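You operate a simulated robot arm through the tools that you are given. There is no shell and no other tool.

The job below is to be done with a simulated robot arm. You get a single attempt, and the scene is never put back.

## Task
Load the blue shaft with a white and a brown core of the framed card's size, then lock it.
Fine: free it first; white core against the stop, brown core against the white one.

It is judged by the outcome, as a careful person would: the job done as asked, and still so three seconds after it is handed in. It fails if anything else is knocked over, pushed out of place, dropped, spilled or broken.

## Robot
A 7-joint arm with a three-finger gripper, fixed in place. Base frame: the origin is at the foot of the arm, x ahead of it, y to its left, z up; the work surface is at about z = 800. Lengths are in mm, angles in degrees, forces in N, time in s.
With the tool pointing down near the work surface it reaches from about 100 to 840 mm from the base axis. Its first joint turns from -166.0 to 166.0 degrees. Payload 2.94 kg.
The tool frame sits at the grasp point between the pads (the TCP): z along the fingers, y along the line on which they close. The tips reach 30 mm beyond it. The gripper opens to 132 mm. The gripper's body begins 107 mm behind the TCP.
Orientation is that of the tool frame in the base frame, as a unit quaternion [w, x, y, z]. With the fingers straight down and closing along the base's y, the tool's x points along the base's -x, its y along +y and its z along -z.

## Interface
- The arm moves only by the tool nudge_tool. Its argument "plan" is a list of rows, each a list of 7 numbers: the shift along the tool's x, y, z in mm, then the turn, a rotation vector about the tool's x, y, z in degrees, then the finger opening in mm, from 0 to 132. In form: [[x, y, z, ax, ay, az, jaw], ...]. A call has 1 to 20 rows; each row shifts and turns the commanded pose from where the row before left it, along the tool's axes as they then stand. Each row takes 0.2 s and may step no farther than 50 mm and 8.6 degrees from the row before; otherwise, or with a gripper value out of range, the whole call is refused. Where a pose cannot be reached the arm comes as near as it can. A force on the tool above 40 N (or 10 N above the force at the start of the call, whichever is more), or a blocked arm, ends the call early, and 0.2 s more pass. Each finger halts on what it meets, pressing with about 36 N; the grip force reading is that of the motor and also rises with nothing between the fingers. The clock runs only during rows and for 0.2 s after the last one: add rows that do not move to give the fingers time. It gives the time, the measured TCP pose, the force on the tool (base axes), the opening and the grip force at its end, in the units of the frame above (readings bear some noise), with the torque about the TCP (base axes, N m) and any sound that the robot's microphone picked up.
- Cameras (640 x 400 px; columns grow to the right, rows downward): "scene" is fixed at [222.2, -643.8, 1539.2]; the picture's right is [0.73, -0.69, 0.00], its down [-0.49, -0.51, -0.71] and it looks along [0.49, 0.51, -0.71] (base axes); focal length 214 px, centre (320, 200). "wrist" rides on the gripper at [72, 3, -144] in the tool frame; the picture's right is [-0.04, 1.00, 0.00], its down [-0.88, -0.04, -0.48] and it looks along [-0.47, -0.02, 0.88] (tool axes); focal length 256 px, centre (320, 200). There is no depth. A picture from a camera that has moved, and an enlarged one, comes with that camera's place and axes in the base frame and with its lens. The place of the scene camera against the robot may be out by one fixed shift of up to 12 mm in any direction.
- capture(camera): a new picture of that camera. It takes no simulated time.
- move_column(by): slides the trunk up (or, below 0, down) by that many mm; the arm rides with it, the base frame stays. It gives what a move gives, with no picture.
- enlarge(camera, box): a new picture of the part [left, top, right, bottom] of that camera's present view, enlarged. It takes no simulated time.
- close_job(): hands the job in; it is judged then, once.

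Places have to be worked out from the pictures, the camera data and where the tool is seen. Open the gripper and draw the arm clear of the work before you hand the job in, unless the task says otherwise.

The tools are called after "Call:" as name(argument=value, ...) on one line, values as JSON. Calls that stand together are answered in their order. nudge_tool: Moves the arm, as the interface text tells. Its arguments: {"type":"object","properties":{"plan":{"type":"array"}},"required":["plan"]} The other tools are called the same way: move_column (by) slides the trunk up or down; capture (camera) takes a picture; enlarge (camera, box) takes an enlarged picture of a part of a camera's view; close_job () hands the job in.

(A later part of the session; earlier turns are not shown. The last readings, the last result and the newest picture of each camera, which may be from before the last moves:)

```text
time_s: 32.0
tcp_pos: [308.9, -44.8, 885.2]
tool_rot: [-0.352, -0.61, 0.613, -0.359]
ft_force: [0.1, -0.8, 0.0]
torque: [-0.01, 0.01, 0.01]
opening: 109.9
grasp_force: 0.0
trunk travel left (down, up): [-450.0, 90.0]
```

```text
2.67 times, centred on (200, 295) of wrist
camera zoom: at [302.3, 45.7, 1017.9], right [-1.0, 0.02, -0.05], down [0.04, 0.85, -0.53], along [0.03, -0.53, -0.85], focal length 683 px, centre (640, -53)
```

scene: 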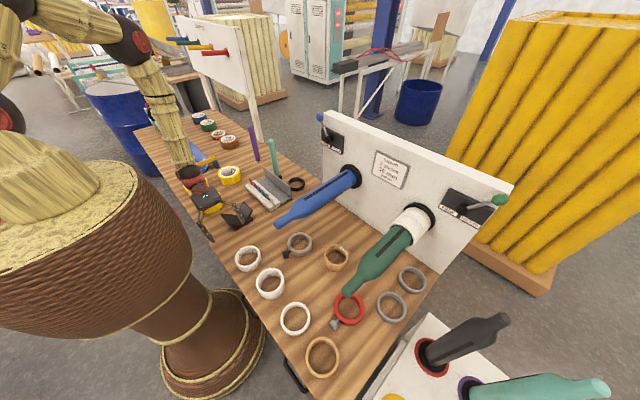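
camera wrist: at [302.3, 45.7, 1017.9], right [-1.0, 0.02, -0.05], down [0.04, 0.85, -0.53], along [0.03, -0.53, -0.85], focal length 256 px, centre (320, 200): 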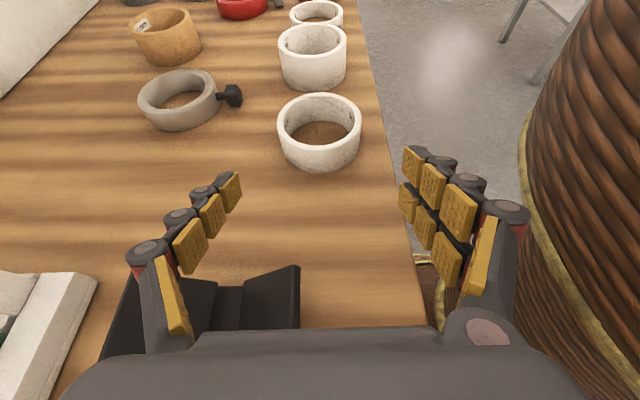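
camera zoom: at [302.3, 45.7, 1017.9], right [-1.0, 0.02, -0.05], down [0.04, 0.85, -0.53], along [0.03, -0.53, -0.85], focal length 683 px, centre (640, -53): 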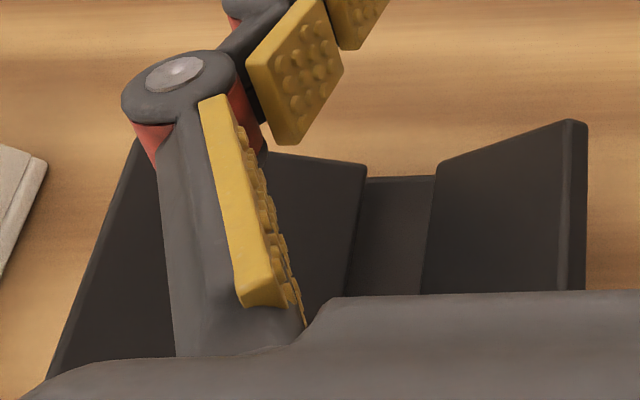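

The stand's top is at about z=858 and the gripper passes some 40 mm above, so it's safe. I advance along the fingers to straddle the core, pausing before the end to check.

Call:
nudge_tool(plan=[[0, 0.7, 22, 0, 0, 0, 110], [0, 0.7, 22, 0, 0, 0, 110], [0, 0.7, 22, 0, 0, 0, 110], [0, 0.7, 22, 0, 0, 0, 110], [0, 0.7, 17, 0, 0, 0, 110], [0, 0, 0, 0, 0, 0, 110]])

Call:
capture(camera="wrist")

Call:
enlarge(camera="scene", box=[190, 190, 310, 290])

```text
time_s: 33.4
tcp_pos: [303.7, -135.0, 834.7]
tool_rot: [-0.353, -0.609, 0.613, -0.359]
ft_force: [0.5, -0.8, 1.1]
torque: [0.01, 0.01, 0.0]
opening: 109.7
grasp_force: 0.0
trunk travel left (down, up): [-450.0, 90.0]
```

```text
taken
camera wrist: at [297.8, -45.8, 967.0], right [-1.0, 0.02, -0.05], down [0.04, 0.85, -0.53], along [0.03, -0.53, -0.85], focal length 256 px, centre (320, 200)
```

wrist: 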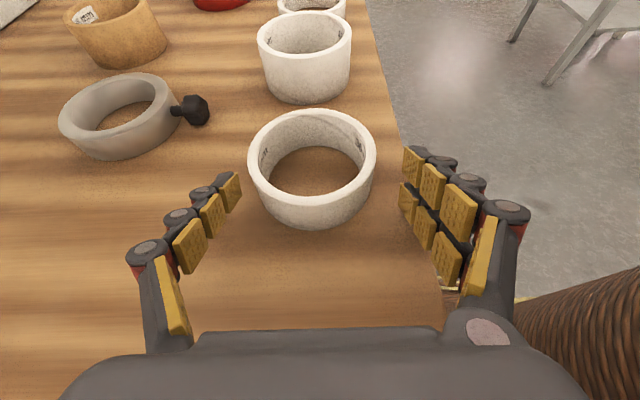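

```text
4.00 times, centred on (250, 240) of scene
camera zoom: at [222.2, -643.8, 1539.2], right [0.73, -0.69, 0.0], down [-0.49, -0.51, -0.71], along [0.49, 0.51, -0.71], focal length 858 px, centre (600, 40)
```

zoom: 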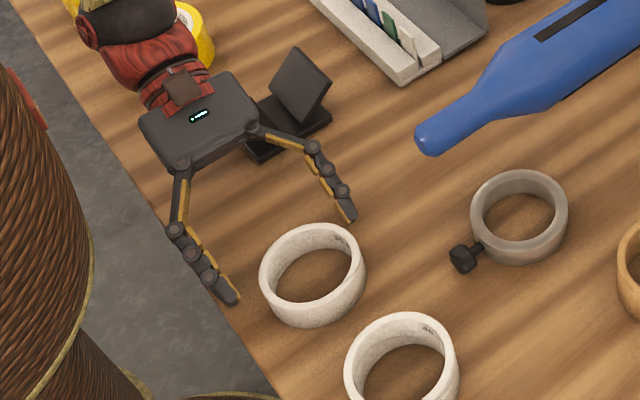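

The core's centre is at about [306,-163]; the tips just reach its middle. I advance another 17 mm and centre in x by 2.5 mm, then close the fingers.

Call:
nudge_tool(plan=[[0, -2, 8, 0, 0, 0, 110], [0, 0, 9, 0, 0, 0, 110], [0, 0, 0, 0, 0, 0, 100], [0, 0, 0, 0, 0, 0, 94], [0, 0, 0, 0, 0, 0, 90]])

Call:
capture(camera="wrist")

Call:
enlarge(camera="scene", box=[190, 190, 310, 290])

```text
time_s: 34.6
tcp_pos: [304.5, -150.2, 828.3]
tool_rot: [-0.354, -0.609, 0.612, -0.36]
ft_force: [-7.9, 16.4, 30.6]
torque: [0.33, 2.0, -1.2]
opening: 109.0
grasp_force: 14.0
trunk travel left (down, up): [-450.0, 90.0]
```

```text
taken
camera wrist: at [298.1, -60.2, 960.7], right [-1.0, 0.02, -0.05], down [0.04, 0.85, -0.53], along [0.03, -0.53, -0.85], focal length 256 px, centre (320, 200)
```

wrist: 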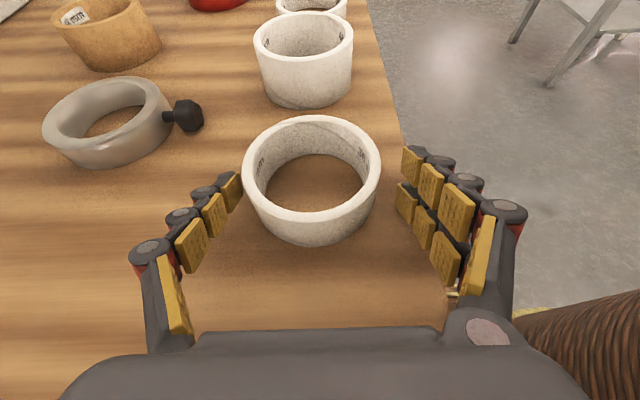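

```text
4.00 times, centred on (250, 240) of scene
camera zoom: at [222.2, -643.8, 1539.2], right [0.73, -0.69, 0.0], down [-0.49, -0.51, -0.71], along [0.49, 0.51, -0.71], focal length 858 px, centre (600, 40)
```

zoom: 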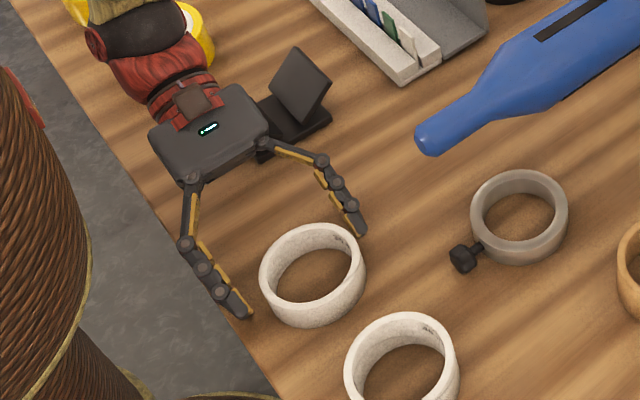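

A 30 N upward force shows a finger touching the table, so I raise the tool by about 7 mm before closing.

Call:
nudge_tool(plan=[[3, 0, -1.7, 0, 0, 0, 110], [3.1, 0, -1.7, 0, 0, 0, 110], [0, 0, 0, 0, 0, 0, 110]])

```text
time_s: 35.4
tcp_pos: [306.0, -150.6, 834.0]
tool_rot: [-0.353, -0.609, 0.613, -0.359]
ft_force: [0.0, 0.0, -0.3]
torque: [0.0, -0.02, 0.0]
opening: 110.1
grasp_force: 0.0
trunk travel left (down, up): [-450.0, 90.0]
```

Free again at z=834. Closing gradually on the core.

Call:
nudge_tool(plan=[[0, 0, 0, 0, 0, 0, 102], [0, 0, 0, 0, 0, 0, 96], [0, 0, 0, 0, 0, 0, 92], [0, 0, 0, 0, 0, 0, 90], [0, 0, 0, 0, 0, 0, 88], [0, 0, 0, 0, 0, 0, 86], [0, 0, 0, 0, 0, 0, 84], [0, 0, 0, 0, 0, 0, 84]])

Call:
capture(camera="wrist")

Call:
enlarge(camera="scene", box=[190, 190, 310, 290])

```text
time_s: 37.2
tcp_pos: [305.9, -150.1, 833.8]
tool_rot: [-0.353, -0.609, 0.613, -0.358]
ft_force: [1.3, 1.1, 4.5]
torque: [-0.06, -0.13, 0.01]
opening: 88.6
grasp_force: 35.9
trunk travel left (down, up): [-450.0, 90.0]
```

```text
taken
camera wrist: at [299.6, -61.2, 966.9], right [-1.0, 0.02, -0.05], down [0.04, 0.85, -0.53], along [0.03, -0.53, -0.85], focal length 256 px, centre (320, 200)
```

wrist: 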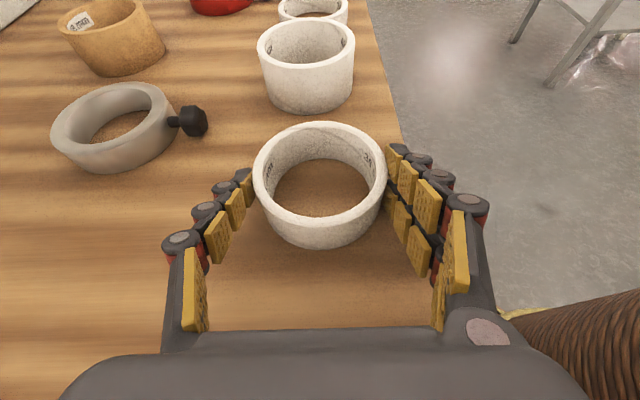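

```text
4.00 times, centred on (250, 240) of scene
camera zoom: at [222.2, -643.8, 1539.2], right [0.73, -0.69, 0.0], down [-0.49, -0.51, -0.71], along [0.49, 0.51, -0.71], focal length 858 px, centre (600, 40)
```

zoom: 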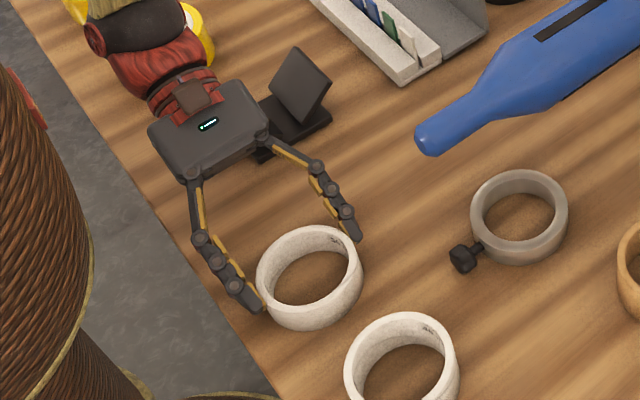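

Gripped at 88.6 mm with 36 N. I lift slowly 30 mm and check that the core comes along.

Call:
nudge_tool(plan=[[4.4, 0, -2.5, 0, 0, 0, 82], [8.7, 0, -4.9, 0, 0, 0, 82], [13, 0, -7.4, 0, 0, 0, 82], [0, 0, 0, 0, 0, 0, 82]])

Call:
capture(camera="wrist")

Call:
enlarge(camera="scene", box=[190, 190, 310, 290])

```text
time_s: 38.2
tcp_pos: [305.9, -150.0, 864.5]
tool_rot: [-0.353, -0.609, 0.612, -0.36]
ft_force: [0.1, 0.4, 0.0]
torque: [-0.01, 0.03, 0.0]
opening: 82.2
grasp_force: 0.0
trunk travel left (down, up): [-450.0, 90.0]
```

```text
taken
camera wrist: at [299.6, -60.6, 997.6], right [-1.0, 0.02, -0.05], down [0.04, 0.85, -0.53], along [0.03, -0.53, -0.85], focal length 256 px, centre (320, 200)
```

wrist: 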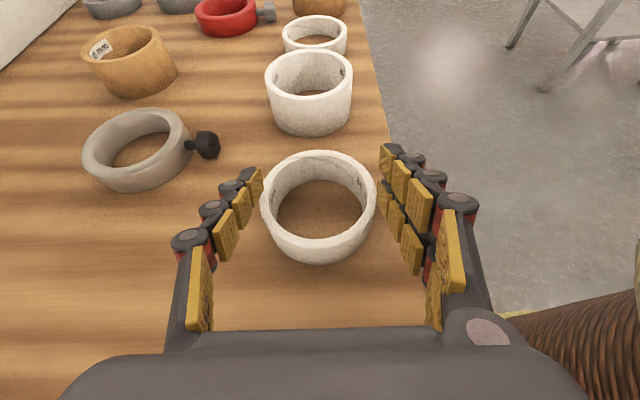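

```text
4.00 times, centred on (250, 240) of scene
camera zoom: at [222.2, -643.8, 1539.2], right [0.73, -0.69, 0.0], down [-0.49, -0.51, -0.71], along [0.49, 0.51, -0.71], focal length 858 px, centre (600, 40)
```

zoom: 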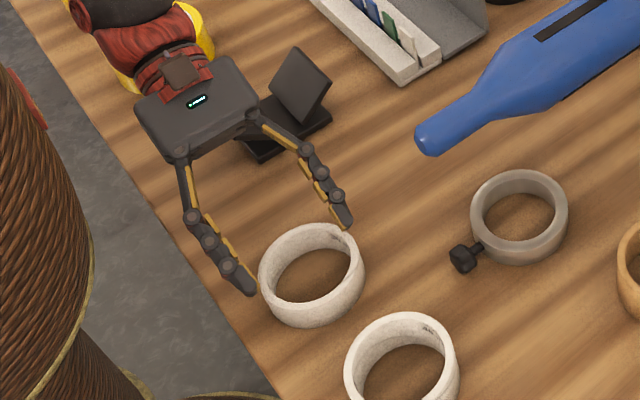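

The core stayed on the table (it slipped out; it is still at about [306,-165]). I open, go back down a little farther forward, close again and inspect the contact closely before lifting.

Call:
nudge_tool(plan=[[0, 0, 0, 0, 0, 0, 104], [0, 0, 0, 0, 0, 0, 104], [-13, 0, 7.4, 0, 0, 0, 104], [-13, 0, 7.4, 0, 0, 0, 104], [-2.2, 0, 9.5, 0, 0, 0, 104], [0, 0, 0, 0, 0, 0, 96], [0, 0, 0, 0, 0, 0, 90], [0, 0, 0, 0, 0, 0, 86], [0, 0, 0, 0, 0, 0, 80], [0, 0, 0, 0, 0, 0, 80], [0, 0, 0, 0, 0, 0, 80]])

Call:
enlarge(camera="wrist", box=[200, 110, 440, 260])

Call:
enlarge(camera="scene", box=[215, 230, 285, 280])

```text
time_s: 40.4
tcp_pos: [302.4, -156.7, 829.8]
tool_rot: [-0.356, -0.608, 0.611, -0.36]
ft_force: [-9.0, 14.9, 28.3]
torque: [0.21, 1.72, -0.94]
opening: 95.2
grasp_force: 11.0
trunk travel left (down, up): [-450.0, 90.0]
stopped in row 10: the force on the tool passed its limit at 41 N (the readings are from after the stop); the commanded pose is now the measured one
```

```text
2.67 times, centred on (320, 185) of wrist
camera zoom: at [297.3, -67.1, 962.3], right [-1.0, 0.02, -0.04], down [0.04, 0.84, -0.53], along [0.02, -0.54, -0.84], focal length 683 px, centre (320, 240)
```

zoom: 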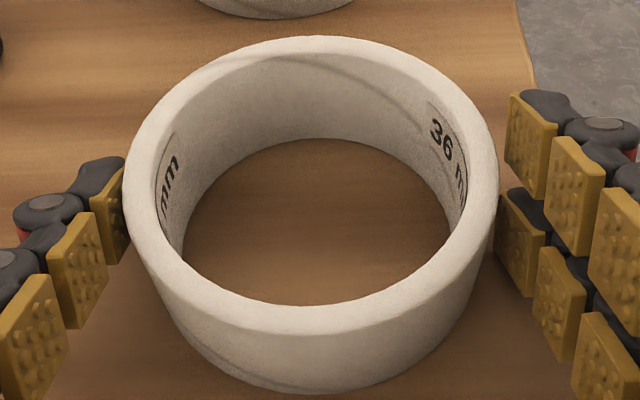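

```text
8.00 times, centred on (250, 255) of scene
camera zoom: at [222.2, -643.8, 1539.2], right [0.73, -0.69, 0.0], down [-0.49, -0.51, -0.71], along [0.49, 0.51, -0.71], focal length 1716 px, centre (880, -240)
```

zoom: 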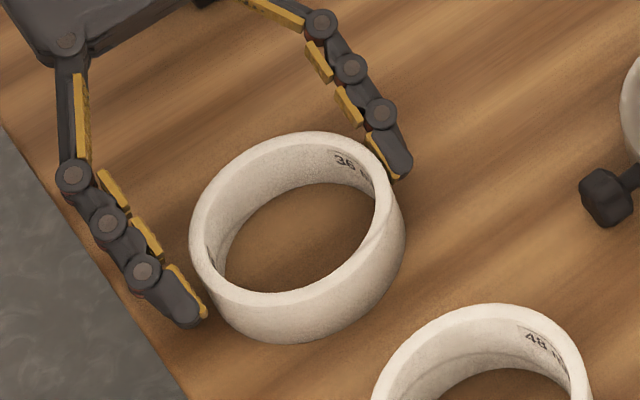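

The finger pads come in two rows (about 40 mm across), and when open wide the tips reach less far, so the grip was short of the core's centre and the lower row met the table. I raise slightly, reopen, go further forward (TCP y≈-162, z≈834) and close again.

Call:
nudge_tool(plan=[[5.2, 0, -2.9, 0, 0, 0, 104], [0, -3, 0, 0, 0, 0, 104], [2.5, 0, 4.4, 0, 0, 0, 104], [0, 0, 0, 0, 0, 0, 104]])

Call:
enlarge(camera="wrist", box=[200, 110, 440, 260])

Call:
enlarge(camera="scene", box=[215, 230, 285, 280])

```text
time_s: 41.4
tcp_pos: [308.3, -162.5, 835.8]
tool_rot: [-0.354, -0.609, 0.612, -0.359]
ft_force: [-1.2, -0.2, 0.0]
torque: [0.01, -0.01, -0.01]
opening: 104.1
grasp_force: 0.1
trunk travel left (down, up): [-450.0, 90.0]
```

```text
2.67 times, centred on (320, 185) of wrist
camera zoom: at [302.4, -73.1, 967.6], right [-1.0, 0.02, -0.05], down [0.04, 0.85, -0.53], along [0.03, -0.53, -0.85], focal length 683 px, centre (320, 240)
```

zoom: 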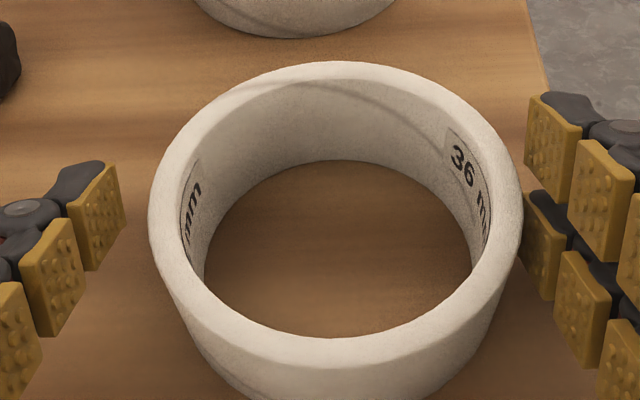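

```text
8.00 times, centred on (250, 255) of scene
camera zoom: at [222.2, -643.8, 1539.2], right [0.73, -0.69, 0.0], down [-0.49, -0.51, -0.71], along [0.49, 0.51, -0.71], focal length 1716 px, centre (880, -240)
```

zoom: 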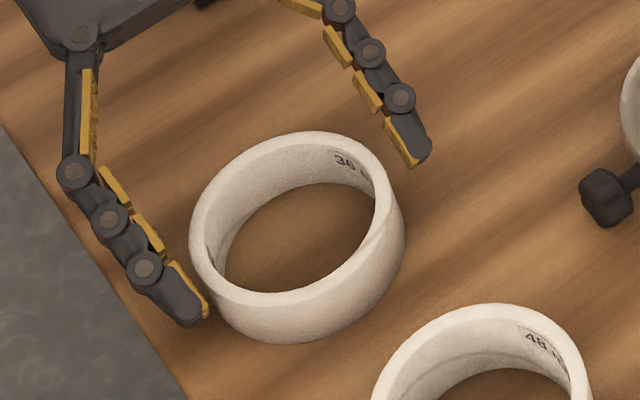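

The lower row's tip pads now cover the core's side at its middle. I shift 3 mm to centre in x, a little further forward and down, then close.

Call:
nudge_tool(plan=[[-0.7, 3, 3.8, 0, 0, 0, 104], [0, 0, 0, 0, 0, 0, 98], [0, 0, 0, 0, 0, 0, 94], [0, 0, 0, 0, 0, 0, 92], [0, 0, 0, 0, 0, 0, 90], [0, 0, 0, 0, 0, 0, 88], [0, 0, 0, 0, 0, 0, 86], [0, 0, 0, 0, 0, 0, 84], [0, 0, 0, 0, 0, 0, 82], [0, 0, 0, 0, 0, 0, 80], [0, 0, 0, 0, 0, 0, 80]])

Call:
enlarge(camera="wrist", box=[200, 110, 440, 260])

Call:
enlarge(camera="scene", box=[215, 230, 285, 280])

```text
time_s: 43.8
tcp_pos: [304.3, -165.7, 832.8]
tool_rot: [-0.355, -0.608, 0.614, -0.358]
ft_force: [-0.2, 2.6, 6.1]
torque: [0.07, 0.27, -0.14]
opening: 87.6
grasp_force: 35.7
trunk travel left (down, up): [-450.0, 90.0]
```

```text
2.67 times, centred on (320, 185) of wrist
camera zoom: at [299.0, -75.9, 965.6], right [-1.0, 0.02, -0.05], down [0.04, 0.85, -0.53], along [0.03, -0.53, -0.85], focal length 683 px, centre (320, 240)
```

zoom: 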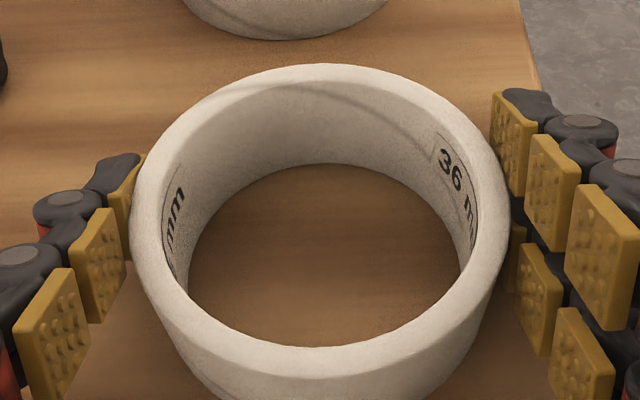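

```text
8.00 times, centred on (250, 255) of scene
camera zoom: at [222.2, -643.8, 1539.2], right [0.73, -0.69, 0.0], down [-0.49, -0.51, -0.71], along [0.49, 0.51, -0.71], focal length 1716 px, centre (880, -240)
```

zoom: 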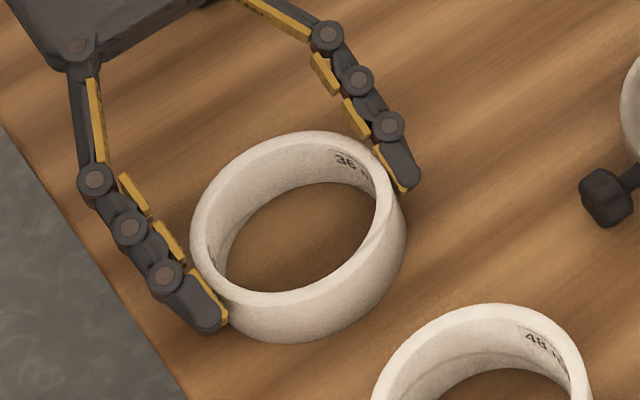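

Closed at 87.6 mm with 36 N, tips past the core's middle. I lift 12 mm gently and check.

Call:
nudge_tool(plan=[[3.5, 0, -2, 0, 0, 0, 78], [3.5, 0, -2, 0, 0, 0, 78], [3.5, 0, -2, 0, 0, 0, 78], [0, 0, 0, 0, 0, 0, 78]])

Call:
enlarge(camera="scene", box=[215, 230, 285, 280])

Call:
capture(camera="wrist")

```text
time_s: 44.8
tcp_pos: [305.0, -166.3, 845.5]
tool_rot: [-0.354, -0.609, 0.612, -0.359]
ft_force: [-0.6, 0.1, 0.0]
torque: [-0.01, 0.05, -0.01]
opening: 87.6
grasp_force: 36.2
trunk travel left (down, up): [-450.0, 90.0]
```

```text
8.00 times, centred on (250, 255) of scene
camera zoom: at [222.2, -643.8, 1539.2], right [0.73, -0.69, 0.0], down [-0.49, -0.51, -0.71], along [0.49, 0.51, -0.71], focal length 1716 px, centre (880, -240)
```

zoom: 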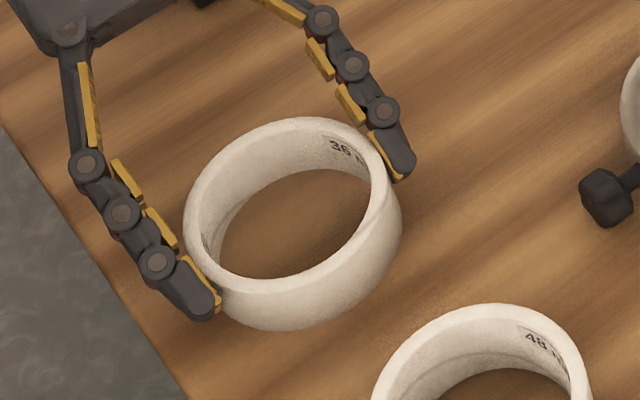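

```text
taken
camera wrist: at [299.2, -76.0, 977.3], right [-1.0, 0.02, -0.05], down [0.04, 0.85, -0.53], along [0.03, -0.53, -0.85], focal length 256 px, centre (320, 200)
```

wrist: 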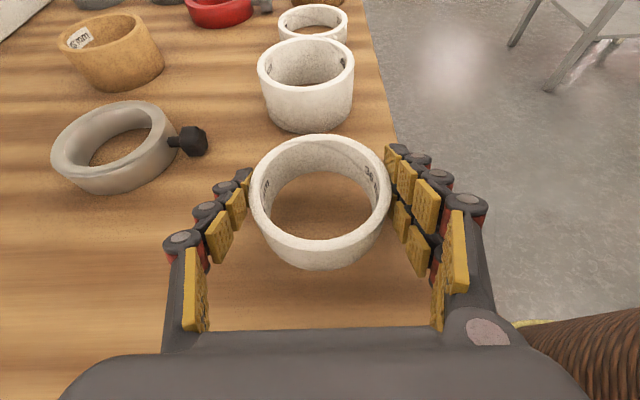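

The core is lifted and held. I raise it straight up to about z=1195, well clear of everything.

Call:
nudge_tool(plan=[[20, 0, -11.3, 0, 0, 0, 78], [36, 0, -20.3, 0, 0, 0, 78], [36, 0, -20.3, 0, 0, 0, 78], [36, 0, -20.3, 0, 0, 0, 78], [36, 0, -20.3, 0, 0, 0, 78], [36, 0, -20.3, 0, 0, 0, 78], [36, 0, -20.3, 0, 0, 0, 78], [36, 0, -20.3, 0, 0, 0, 78], [36, 0, -20.3, 0, 0, 0, 78], [0, 0, 0, 0, 0, 0, 78]])

Call:
capture(camera="wrist")

Call:
capture(camera="scene")

```text
time_s: 47.0
tcp_pos: [300.9, -165.0, 1197.9]
tool_rot: [-0.354, -0.61, 0.612, -0.358]
ft_force: [-0.7, -0.3, 0.0]
torque: [0.01, 0.03, -0.01]
opening: 87.5
grasp_force: 35.6
trunk travel left (down, up): [-450.0, 90.0]
```

```text
taken
camera wrist: at [295.2, -75.7, 1330.5], right [-1.0, 0.02, -0.04], down [0.04, 0.85, -0.53], along [0.03, -0.53, -0.85], focal length 256 px, centre (320, 200)
```

wrist: 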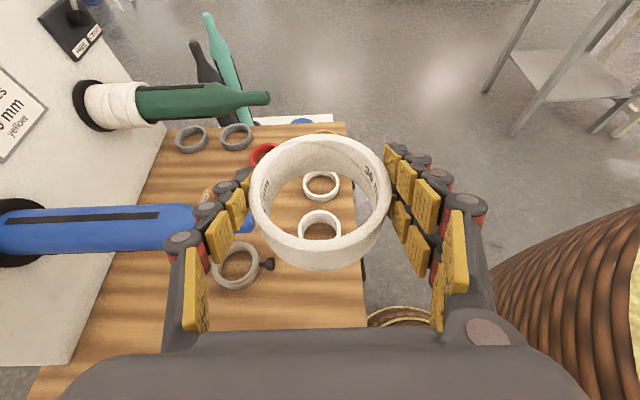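

```text
taken
```

scene: 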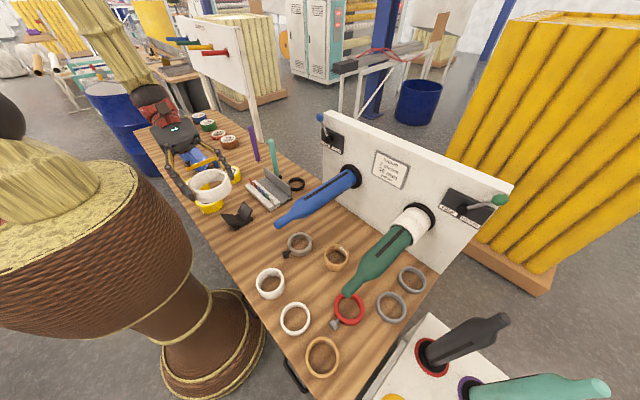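

The core is held steadily. Now I untilt and yaw the tool back (core rotating about the TCP), at this clear height.

Call:
nudge_tool(plan=[[0, 0, 0, 0, -7.5, 0, 78], [0, 0, 0, 0, -7.5, 0, 78], [0, 0, 0, 0, -7.5, 0, 78], [0, 0, 0, 0, -7.5, 0, 78], [0, 0, 0, 0, -7.5, 0, 78], [0, 0, 0, 0, -7.5, 0, 78], [0, 0, 0, 0, -7.5, 0, 78], [0, 0, 0, 0, -7.5, 0, 78], [0, 0, 0, 0, 0, 7.5, 78], [0, 0, 0, 0, 0, 7.5, 78], [0, 0, 0, 0, 0, 7.5, 78], [0, 0, 0, 0, 0, 7.5, 78], [0, 0, 0, 0, 0, 7.5, 78], [0, 0, 0, 0, 0, 7.5, 78], [0, 0, 0, 0, 0, 7.5, 78], [0, 0, 0, 0, 0, 7.5, 78], [0, 0, 0, 0, 0, 7.5, 78], [0, 0, 0, 0, 0, 7.5, 78], [0, 0, 0, 0, 0, 7.5, 78], [0, 0, 0, 0, 0, 7.5, 78]])

Call:
nudge_tool(plan=[[0, 0, 0, 0, -7.5, 0, 78], [0, 0, 0, 0, -7.5, 0, 78], [0, 0, 0, 0, -7.5, 0, 78], [0, 0, 0, 0, -7.5, 0, 78], [0, 0, 0, 0, 0, 0, 78]])

Call:
capture(camera="wrist")

Call:
capture(camera="scene")

```text
time_s: 51.2
tcp_pos: [301.5, -167.9, 1198.0]
tool_rot: [0.005, 0.002, 1.0, -0.004]
ft_force: [0.2, -0.2, -1.1]
torque: [-0.01, 0.01, 0.01]
opening: 87.3
grasp_force: 36.2
trunk travel left (down, up): [-450.0, 90.0]
```

```text
time_s: 52.4
tcp_pos: [304.9, -150.5, 1189.4]
tool_rot: [0.255, -0.019, 0.967, 0.011]
ft_force: [-1.0, -0.1, -0.7]
torque: [0.03, 0.02, 0.01]
opening: 87.2
grasp_force: 36.1
trunk travel left (down, up): [-450.0, 90.0]
```

```text
taken
camera wrist: at [170.3, -153.8, 1277.7], right [-0.01, 1.0, 0.03], down [0.53, -0.03, 0.85], along [0.85, 0.02, -0.53], focal length 256 px, centre (320, 200)
```

wrist: 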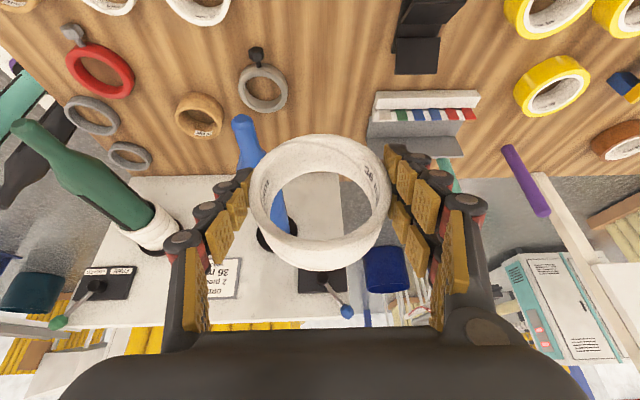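

```text
taken
```

scene: 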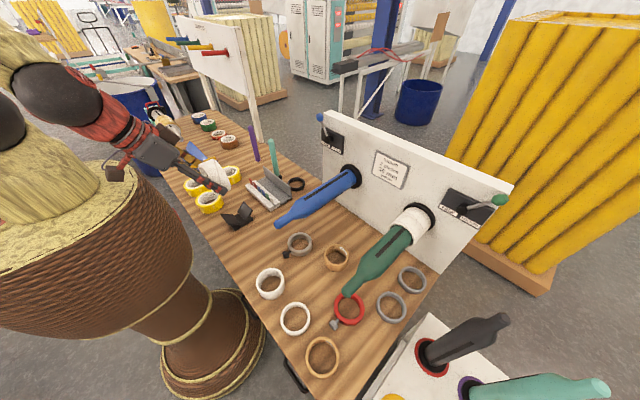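

The core now has its axis along x, still held, though this close-in pose was reached with a small error (y off by ~17 mm). I move forward and toward y=-250 to a better-reachable place, and measure the core in the hand.

Call:
nudge_tool(plan=[[-17, -27, 10, 0, 0, 0, 78], [-17, -27, 10, 0, 0, 0, 78], [-17, -27, 10, 0, 0, 0, 78], [0, 0, 0, 0, 0, 0, 78]])

Call:
enlarge(camera="wrist", box=[220, 110, 420, 290])

Call:
enlarge(camera="scene", box=[160, 110, 360, 250])

```text
time_s: 53.6
tcp_pos: [378.5, -226.8, 1204.7]
tool_rot: [0.268, -0.035, 0.963, -0.003]
ft_force: [-0.1, 0.9, 0.2]
torque: [-0.02, 0.0, 0.0]
opening: 87.2
grasp_force: 36.3
trunk travel left (down, up): [-450.0, 90.0]
stopped in row 4: the arm was blocked; the commanded pose is now the measured one
```

```text
2.22 times, centred on (320, 200) of wrist
camera zoom: at [241.2, -230.5, 1289.4], right [-0.03, 1.0, 0.0], down [0.51, 0.02, 0.86], along [0.86, 0.03, -0.51], focal length 569 px, centre (320, 200)
```

zoom: 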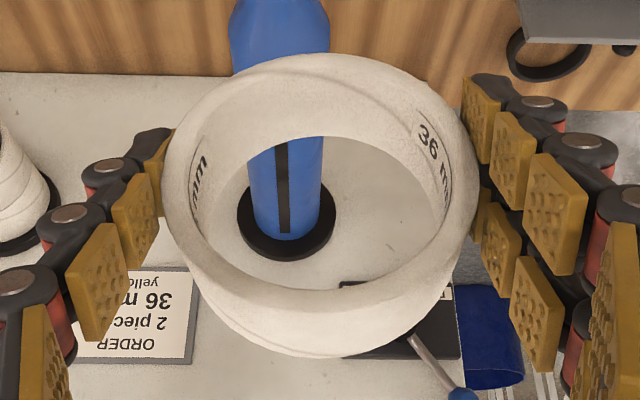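

```text
2.86 times, centred on (260, 180) of scene
camera zoom: at [222.2, -643.8, 1539.2], right [0.73, -0.69, 0.0], down [-0.49, -0.51, -0.71], along [0.49, 0.51, -0.71], focal length 613 px, centre (491, 257)
```

zoom: 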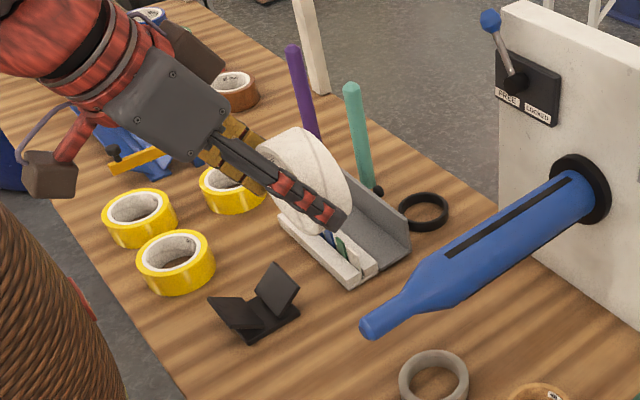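

The core is firmly held and faces the panel, but the arm was blocked near a joint limit and the yaw is about 4° off. I correct the yaw/roll while moving slightly forward and down.

Call:
nudge_tool(plan=[[-12, -6, 10, 0.4, 0, 2, 78], [-12, -6, 10, 0.4, 0, 2, 78], [-12, -6, 10, 0, 0, 0, 78], [0, 0, 0, 0, 0, 0, 78]])

Call:
capture(camera="scene")

```text
time_s: 54.6
tcp_pos: [423.3, -244.1, 1199.0]
tool_rot: [0.27, 0.001, 0.963, 0.0]
ft_force: [0.0, 0.1, -0.5]
torque: [0.01, 0.03, 0.03]
opening: 87.3
grasp_force: 35.9
trunk travel left (down, up): [-450.0, 90.0]
```

```text
taken
```

scene: 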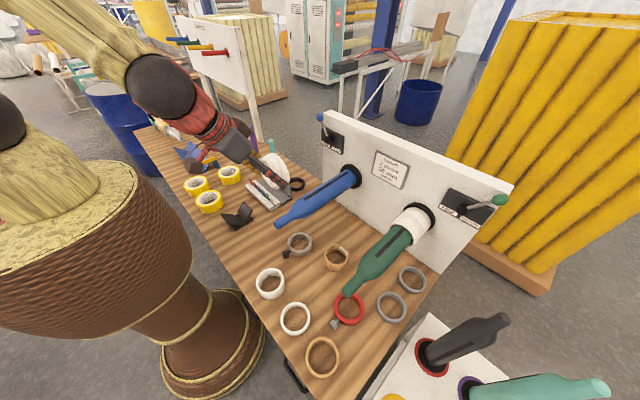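

Orientation is now right (tilt 31°), and the core sits about 15 mm ahead of the TCP with its axis along x within about 1°. I move back to x≈353 and lower to z≈1140, in front of and above the shaft tip, checking reachability.

Call:
nudge_tool(plan=[[30.3, -2, 4.9, 0, 0, 0, 78], [30.3, -2, 4.9, 0, 0, 0, 78], [30.3, -2, 4.9, 0, 0, 0, 78], [0, 0, 0, 0, 0, 0, 78]])

Call:
capture(camera="scene")

```text
time_s: 55.8
tcp_pos: [373.0, -208.9, 1127.8]
tool_rot: [0.259, -0.047, 0.964, 0.024]
ft_force: [0.1, 0.5, 0.0]
torque: [-0.02, 0.01, 0.02]
opening: 87.3
grasp_force: 35.6
trunk travel left (down, up): [-450.0, 90.0]
stopped in row 4: the arm was blocked; the commanded pose is now the measured one
```

```text
taken
```

scene: 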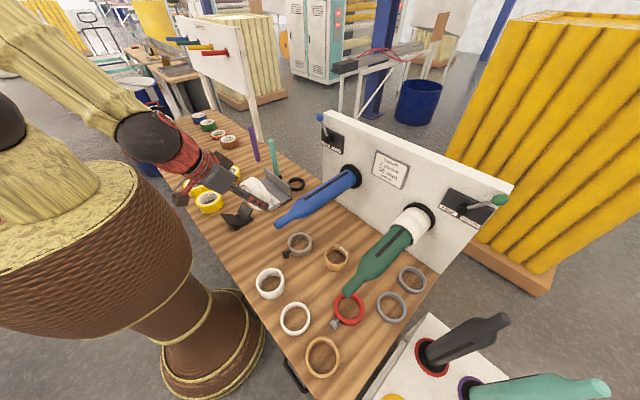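

The arm is at its folding limit here (wrist too close to the shoulder). Raising the trunk by 90 mm moves the shoulder away from the wrist, so I do that and then lower the tool.

Call:
move_column(by=90)

```text
time_s: 57.0
tcp_pos: [373.1, -210.4, 1217.8]
tool_rot: [0.259, -0.047, 0.964, 0.024]
ft_force: [0.0, -0.2, -0.4]
torque: [0.04, 0.01, 0.01]
opening: 87.2
grasp_force: 36.0
trunk travel left (down, up): [-540.0, 0.0]
```

Now I correct the small yaw/roll error while lowering to about [352,-250,1120].

Call:
nudge_tool(plan=[[17.6, -10, 17.9, 1.3, -0.4, 1.5, 78], [17.6, -10, 17.9, 1.3, -0.4, 1.5, 78], [17.6, -10, 17.9, 1.4, -0.5, 1.5, 78], [17.6, -10, 17.9, 0, 0, 0, 78], [0, 0, 0, 0, 0, 0, 78]])

Call:
capture(camera="wrist")

Call:
enlarge(camera="scene", box=[180, 130, 340, 240])

```text
time_s: 58.2
tcp_pos: [350.4, -248.1, 1119.3]
tool_rot: [0.271, 0.002, 0.963, 0.0]
ft_force: [-0.3, 0.6, -1.3]
torque: [-0.05, 0.06, 0.0]
opening: 87.2
grasp_force: 35.4
trunk travel left (down, up): [-540.0, 0.0]
```

```text
taken
camera wrist: at [213.1, -244.6, 1203.0], right [0.04, 1.0, 0.03], down [0.5, -0.04, 0.86], along [0.86, -0.02, -0.5], focal length 256 px, centre (320, 200)
```

wrist: 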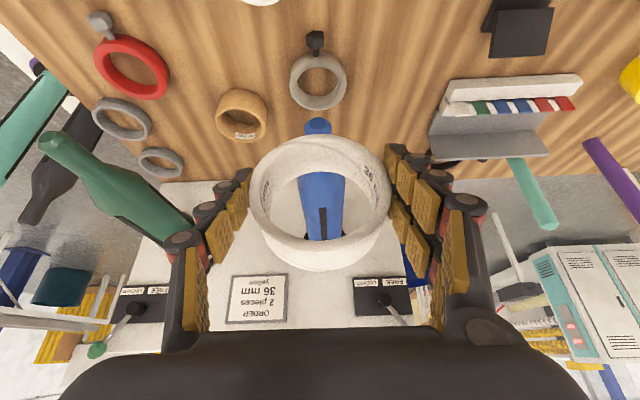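

```text
3.64 times, centred on (260, 185) of scene
camera zoom: at [222.2, -643.8, 1539.2], right [0.73, -0.69, 0.0], down [-0.49, -0.51, -0.71], along [0.49, 0.51, -0.71], focal length 780 px, centre (538, 254)
```

zoom: 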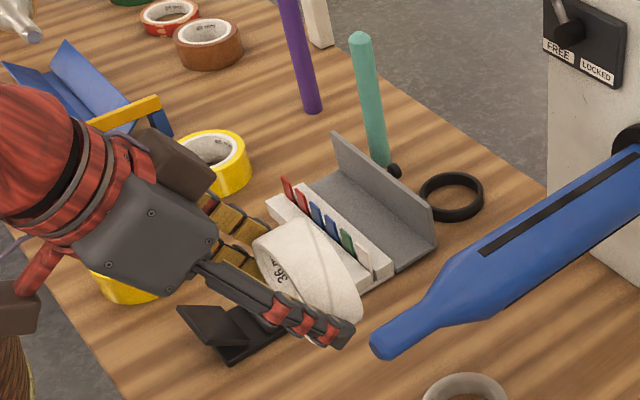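

Pose is exact now; the core is in front of and above the tip. I lower to the shaft axis height (z≈998).

Call:
nudge_tool(plan=[[21.1, -0.7, 34.4, 0, 0, 0, 78], [21.1, -0.7, 34.4, 0, 0, 0, 78], [21.1, -0.6, 34.4, 0, 0, 0, 78], [0, 0, 0, 0, 0, 0, 78]])

Call:
capture(camera="wrist")

Call:
enlarge(camera="scene", box=[200, 160, 320, 260])

```text
time_s: 59.2
tcp_pos: [350.3, -249.5, 1001.4]
tool_rot: [0.271, 0.001, 0.963, 0.0]
ft_force: [0.3, 0.7, -1.2]
torque: [-0.01, -0.04, 0.0]
opening: 87.2
grasp_force: 35.9
trunk travel left (down, up): [-540.0, 0.0]
```

```text
taken
camera wrist: at [211.9, -246.8, 1084.3], right [0.04, 1.0, 0.02], down [0.5, -0.04, 0.86], along [0.86, -0.02, -0.5], focal length 256 px, centre (320, 200)
```

wrist: 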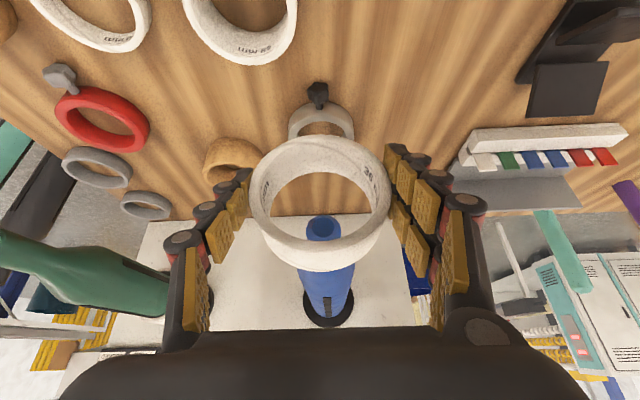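

```text
4.00 times, centred on (260, 210) of scene
camera zoom: at [222.2, -643.8, 1539.2], right [0.73, -0.69, 0.0], down [-0.49, -0.51, -0.71], along [0.49, 0.51, -0.71], focal length 858 px, centre (560, 160)
```

zoom: 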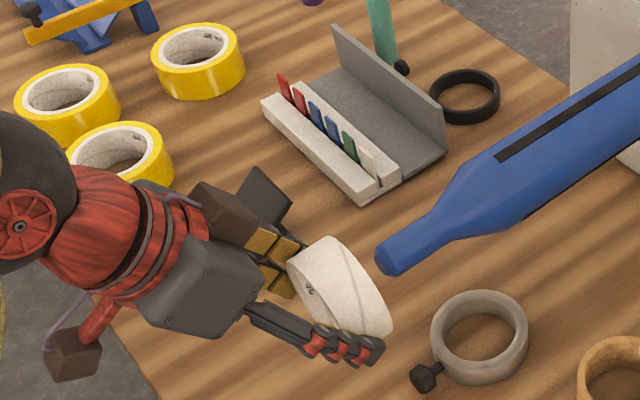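

The tip appears in the wrist view just where predicted for an axis at y=-250, z=997, and the core is about concentric. I advance +x by 60 mm with a small height correction, threading the neck.

Call:
nudge_tool(plan=[[-6.9, 0, 7.8, 0, 0, 0, 78], [-12.8, 0, 7.8, 0, 0, 0, 78], [-12.8, 0, 7.8, 0, 0, 0, 78], [-12.8, 0, 7.8, 0, 0, 0, 78], [0, 0, 0, 0, 0, 0, 78]])

Call:
capture(camera="wrist")

Call:
enlarge(camera="scene", box=[200, 160, 320, 260])

```text
time_s: 60.4
tcp_pos: [404.3, -251.7, 996.9]
tool_rot: [0.271, 0.002, 0.963, 0.001]
ft_force: [-0.3, 0.3, 0.6]
torque: [0.02, 0.0, -0.02]
opening: 87.4
grasp_force: 35.8
trunk travel left (down, up): [-540.0, 0.0]
```

```text
taken
camera wrist: at [266.1, -247.8, 1079.9], right [0.04, 1.0, 0.03], down [0.5, -0.04, 0.86], along [0.86, -0.02, -0.5], focal length 256 px, centre (320, 200)
```

wrist: 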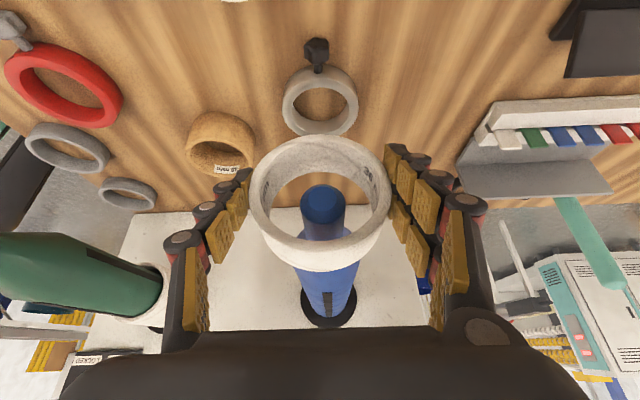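

```text
4.00 times, centred on (260, 210) of scene
camera zoom: at [222.2, -643.8, 1539.2], right [0.73, -0.69, 0.0], down [-0.49, -0.51, -0.71], along [0.49, 0.51, -0.71], focal length 858 px, centre (560, 160)
```

zoom: 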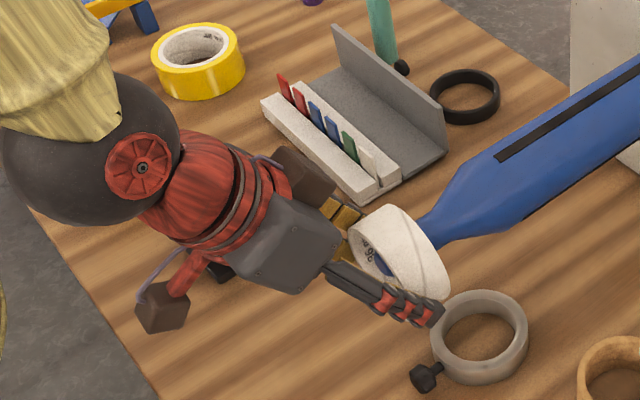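

The tip has entered the core with no contact force. I continue along +x by 75 mm, with +1.5 mm in y.

Call:
nudge_tool(plan=[[-12.8, 0.8, 7.8, 0, 0, 0, 78], [-12.8, 0.7, 7.8, 0, 0, 0, 78], [-12.8, 0, 7.8, 0, 0, 0, 78], [-12.8, 0, 7.8, 0, 0, 0, 78], [-12.8, 0, 7.8, 0, 0, 0, 78], [0, 0, 0, 0, 0, 0, 78]])

Call:
capture(camera="wrist")

Call:
enlarge(camera="scene", box=[240, 140, 360, 240])

```text
time_s: 61.8
tcp_pos: [477.5, -250.8, 997.9]
tool_rot: [0.272, 0.001, 0.962, 0.002]
ft_force: [-11.0, -1.6, 14.8]
torque: [0.16, -0.83, 0.07]
opening: 87.4
grasp_force: 36.1
trunk travel left (down, up): [-540.0, 0.0]
```

```text
taken
camera wrist: at [339.8, -247.4, 1080.9], right [0.04, 1.0, 0.03], down [0.5, -0.04, 0.87], along [0.87, -0.02, -0.5], focal length 256 px, centre (320, 200)
```

wrist: 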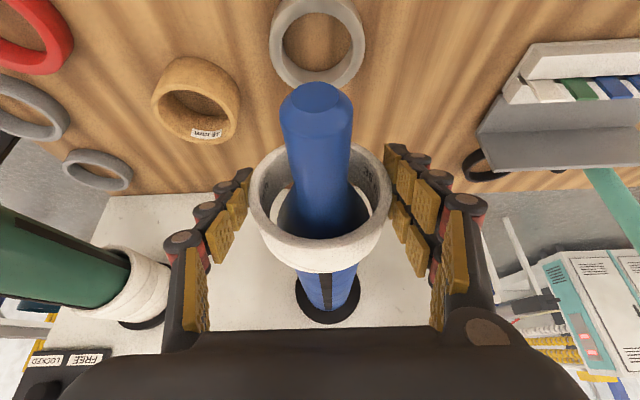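

```text
4.00 times, centred on (300, 190) of scene
camera zoom: at [222.2, -643.8, 1539.2], right [0.73, -0.69, 0.0], down [-0.49, -0.51, -0.71], along [0.49, 0.51, -0.71], focal length 858 px, centre (400, 240)
```

zoom: 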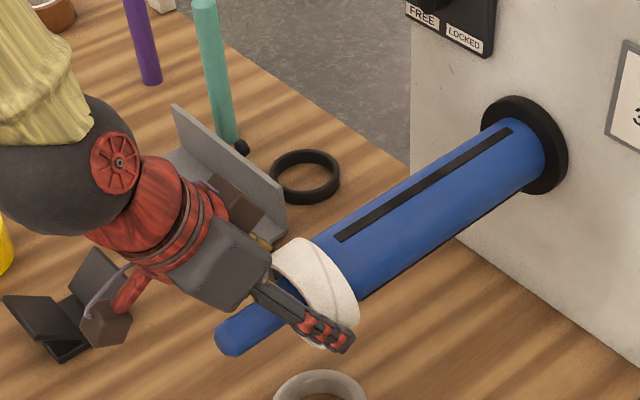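

The cone pushes the core back and up (−11 N in x, +15 N in z), so the core sits slightly too low. I raise by 3 mm and read the force.

Call:
nudge_tool(plan=[[-0.8, 0, -1.3, 0, 0, 0, 78], [-0.8, 0, -1.3, 0, 0, 0, 78], [0, 0, 0, 0, 0, 0, 78]])

```text
time_s: 62.6
tcp_pos: [479.3, -251.6, 998.8]
tool_rot: [0.271, 0.001, 0.963, 0.001]
ft_force: [-0.2, 0.0, -0.4]
torque: [0.02, 0.02, 0.02]
opening: 87.1
grasp_force: 36.0
trunk travel left (down, up): [-540.0, 0.0]
```

Force vanished. I advance in smaller steps (8 mm), with y +1 and a touch higher.

Call:
nudge_tool(plan=[[-7.3, 1, 3.3, 0, 0, 0, 78], [-6.8, 0, 4.2, 0, 0, 0, 78], [-6.8, 0, 4.2, 0, 0, 0, 78], [0, 0, 0, 0, 0, 0, 78]])

Call:
enlarge(camera="wrist", box=[200, 60, 440, 280])

```text
time_s: 63.6
tcp_pos: [504.7, -251.9, 1001.6]
tool_rot: [0.272, 0.001, 0.962, 0.002]
ft_force: [-0.6, -0.9, 3.6]
torque: [0.04, -0.04, 0.01]
opening: 87.2
grasp_force: 35.9
trunk travel left (down, up): [-540.0, 0.0]
```

```text
1.82 times, centred on (320, 170) of wrist
camera zoom: at [365.8, -247.8, 1084.3], right [0.04, 1.0, 0.03], down [0.5, -0.04, 0.86], along [0.86, -0.02, -0.5], focal length 465 px, centre (320, 254)
```

zoom: 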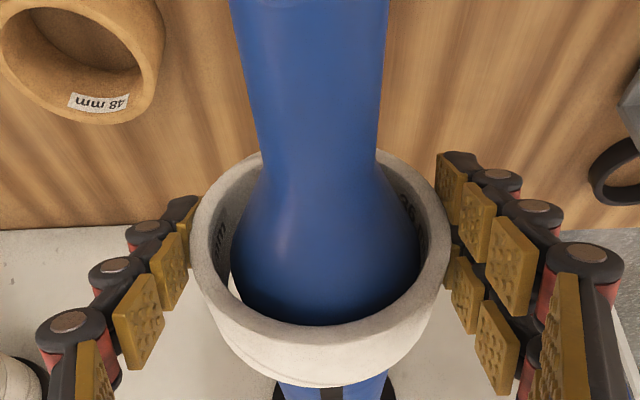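

The core is past the cone onto the body, with only 3.6 N. I keep sliding along +x in 10 mm steps.

Call:
nudge_tool(plan=[[-8.8, 0.3, 4.8, 0, 0, 0, 78], [-8.5, 0.3, 5.2, 0, 0, 0, 78], [-8.5, 0, 5.2, 0, 0, 0, 78], [-8.5, 0, 5.2, 0, 0, 0, 78], [0, 0, 0, 0, 0, 0, 78]])

Call:
enlarge(camera="wrist", box=[200, 60, 440, 280])

Call:
enlarge(camera="scene", box=[260, 140, 380, 240])

```text
time_s: 64.8
tcp_pos: [543.8, -249.2, 1001.4]
tool_rot: [0.272, 0.001, 0.962, 0.001]
ft_force: [-0.2, 0.3, 4.3]
torque: [0.05, 0.02, 0.02]
opening: 87.2
grasp_force: 36.4
trunk travel left (down, up): [-540.0, 0.0]
```

```text
1.82 times, centred on (320, 170) of wrist
camera zoom: at [405.3, -246.1, 1085.1], right [0.04, 1.0, 0.03], down [0.5, -0.04, 0.86], along [0.86, -0.02, -0.5], focal length 465 px, centre (320, 254)
```

zoom: 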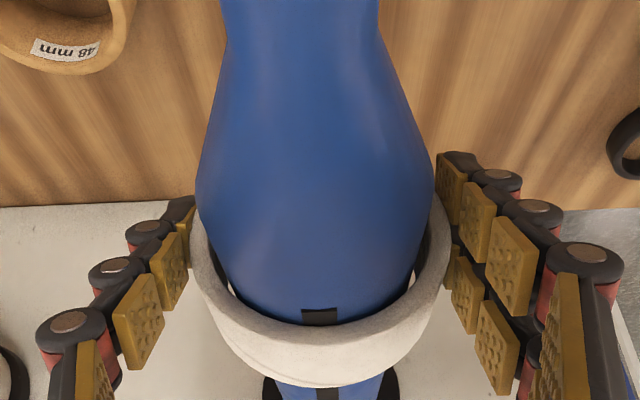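

```text
4.00 times, centred on (320, 190) of scene
camera zoom: at [222.2, -643.8, 1539.2], right [0.73, -0.69, 0.0], down [-0.49, -0.51, -0.71], along [0.49, 0.51, -0.71], focal length 858 px, centre (320, 240)
```

zoom: 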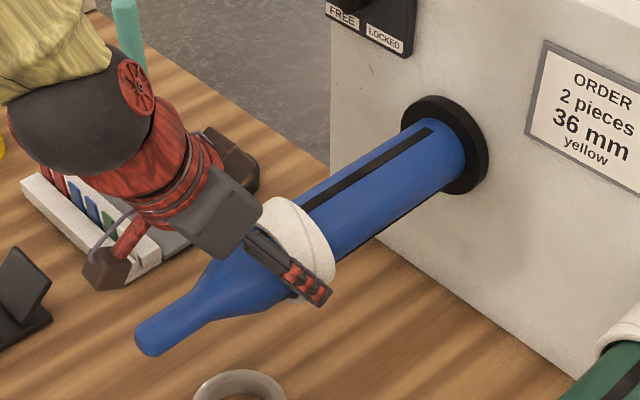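

Sliding smoothly on the body (about 4 N). I continue 120 mm toward the stop.

Call:
nudge_tool(plan=[[-12.9, 0, 7.4, 0, 0, 0, 78], [-12.9, 0, 7.7, 0, 0, 0, 78], [-12.8, 0, 7.8, 0, 0, 0, 78], [-12.8, 0, 7.8, 0, 0, 0, 78], [-12.8, 0, 7.8, 0, 0, 0, 78], [-12.8, 0, 7.8, 0, 0, 0, 78], [-12.8, 0, 7.8, 0, 0, 0, 78], [-12.8, 0, 7.8, 0, 0, 0, 78], [0, 0, 0, 0, 0, 0, 78]])

Call:
capture(camera="wrist")

Call:
enlarge(camera="scene", box=[280, 130, 400, 230])

```text
time_s: 66.8
tcp_pos: [663.5, -251.2, 1002.7]
tool_rot: [0.271, 0.002, 0.962, 0.001]
ft_force: [0.4, 0.2, 0.1]
torque: [0.01, 0.02, 0.01]
opening: 87.1
grasp_force: 35.9
trunk travel left (down, up): [-540.0, 0.0]
```

```text
taken
camera wrist: at [525.4, -247.6, 1086.1], right [0.04, 1.0, 0.03], down [0.5, -0.04, 0.86], along [0.86, -0.02, -0.5], focal length 256 px, centre (320, 200)
```

wrist: 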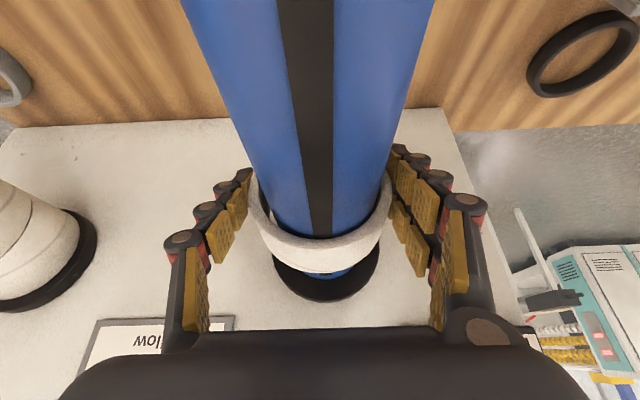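

```text
4.00 times, centred on (340, 180) of scene
camera zoom: at [222.2, -643.8, 1539.2], right [0.73, -0.69, 0.0], down [-0.49, -0.51, -0.71], along [0.49, 0.51, -0.71], focal length 858 px, centre (240, 280)
```

zoom: 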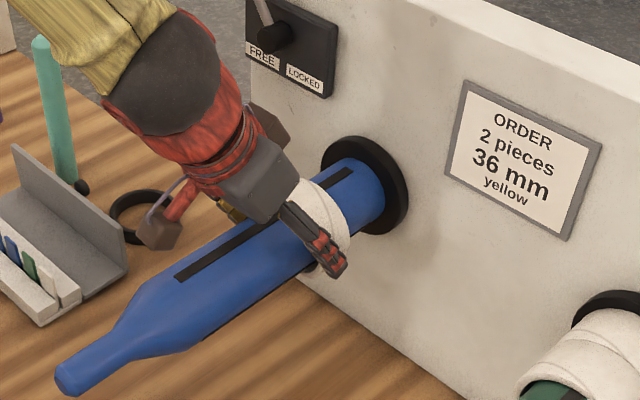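

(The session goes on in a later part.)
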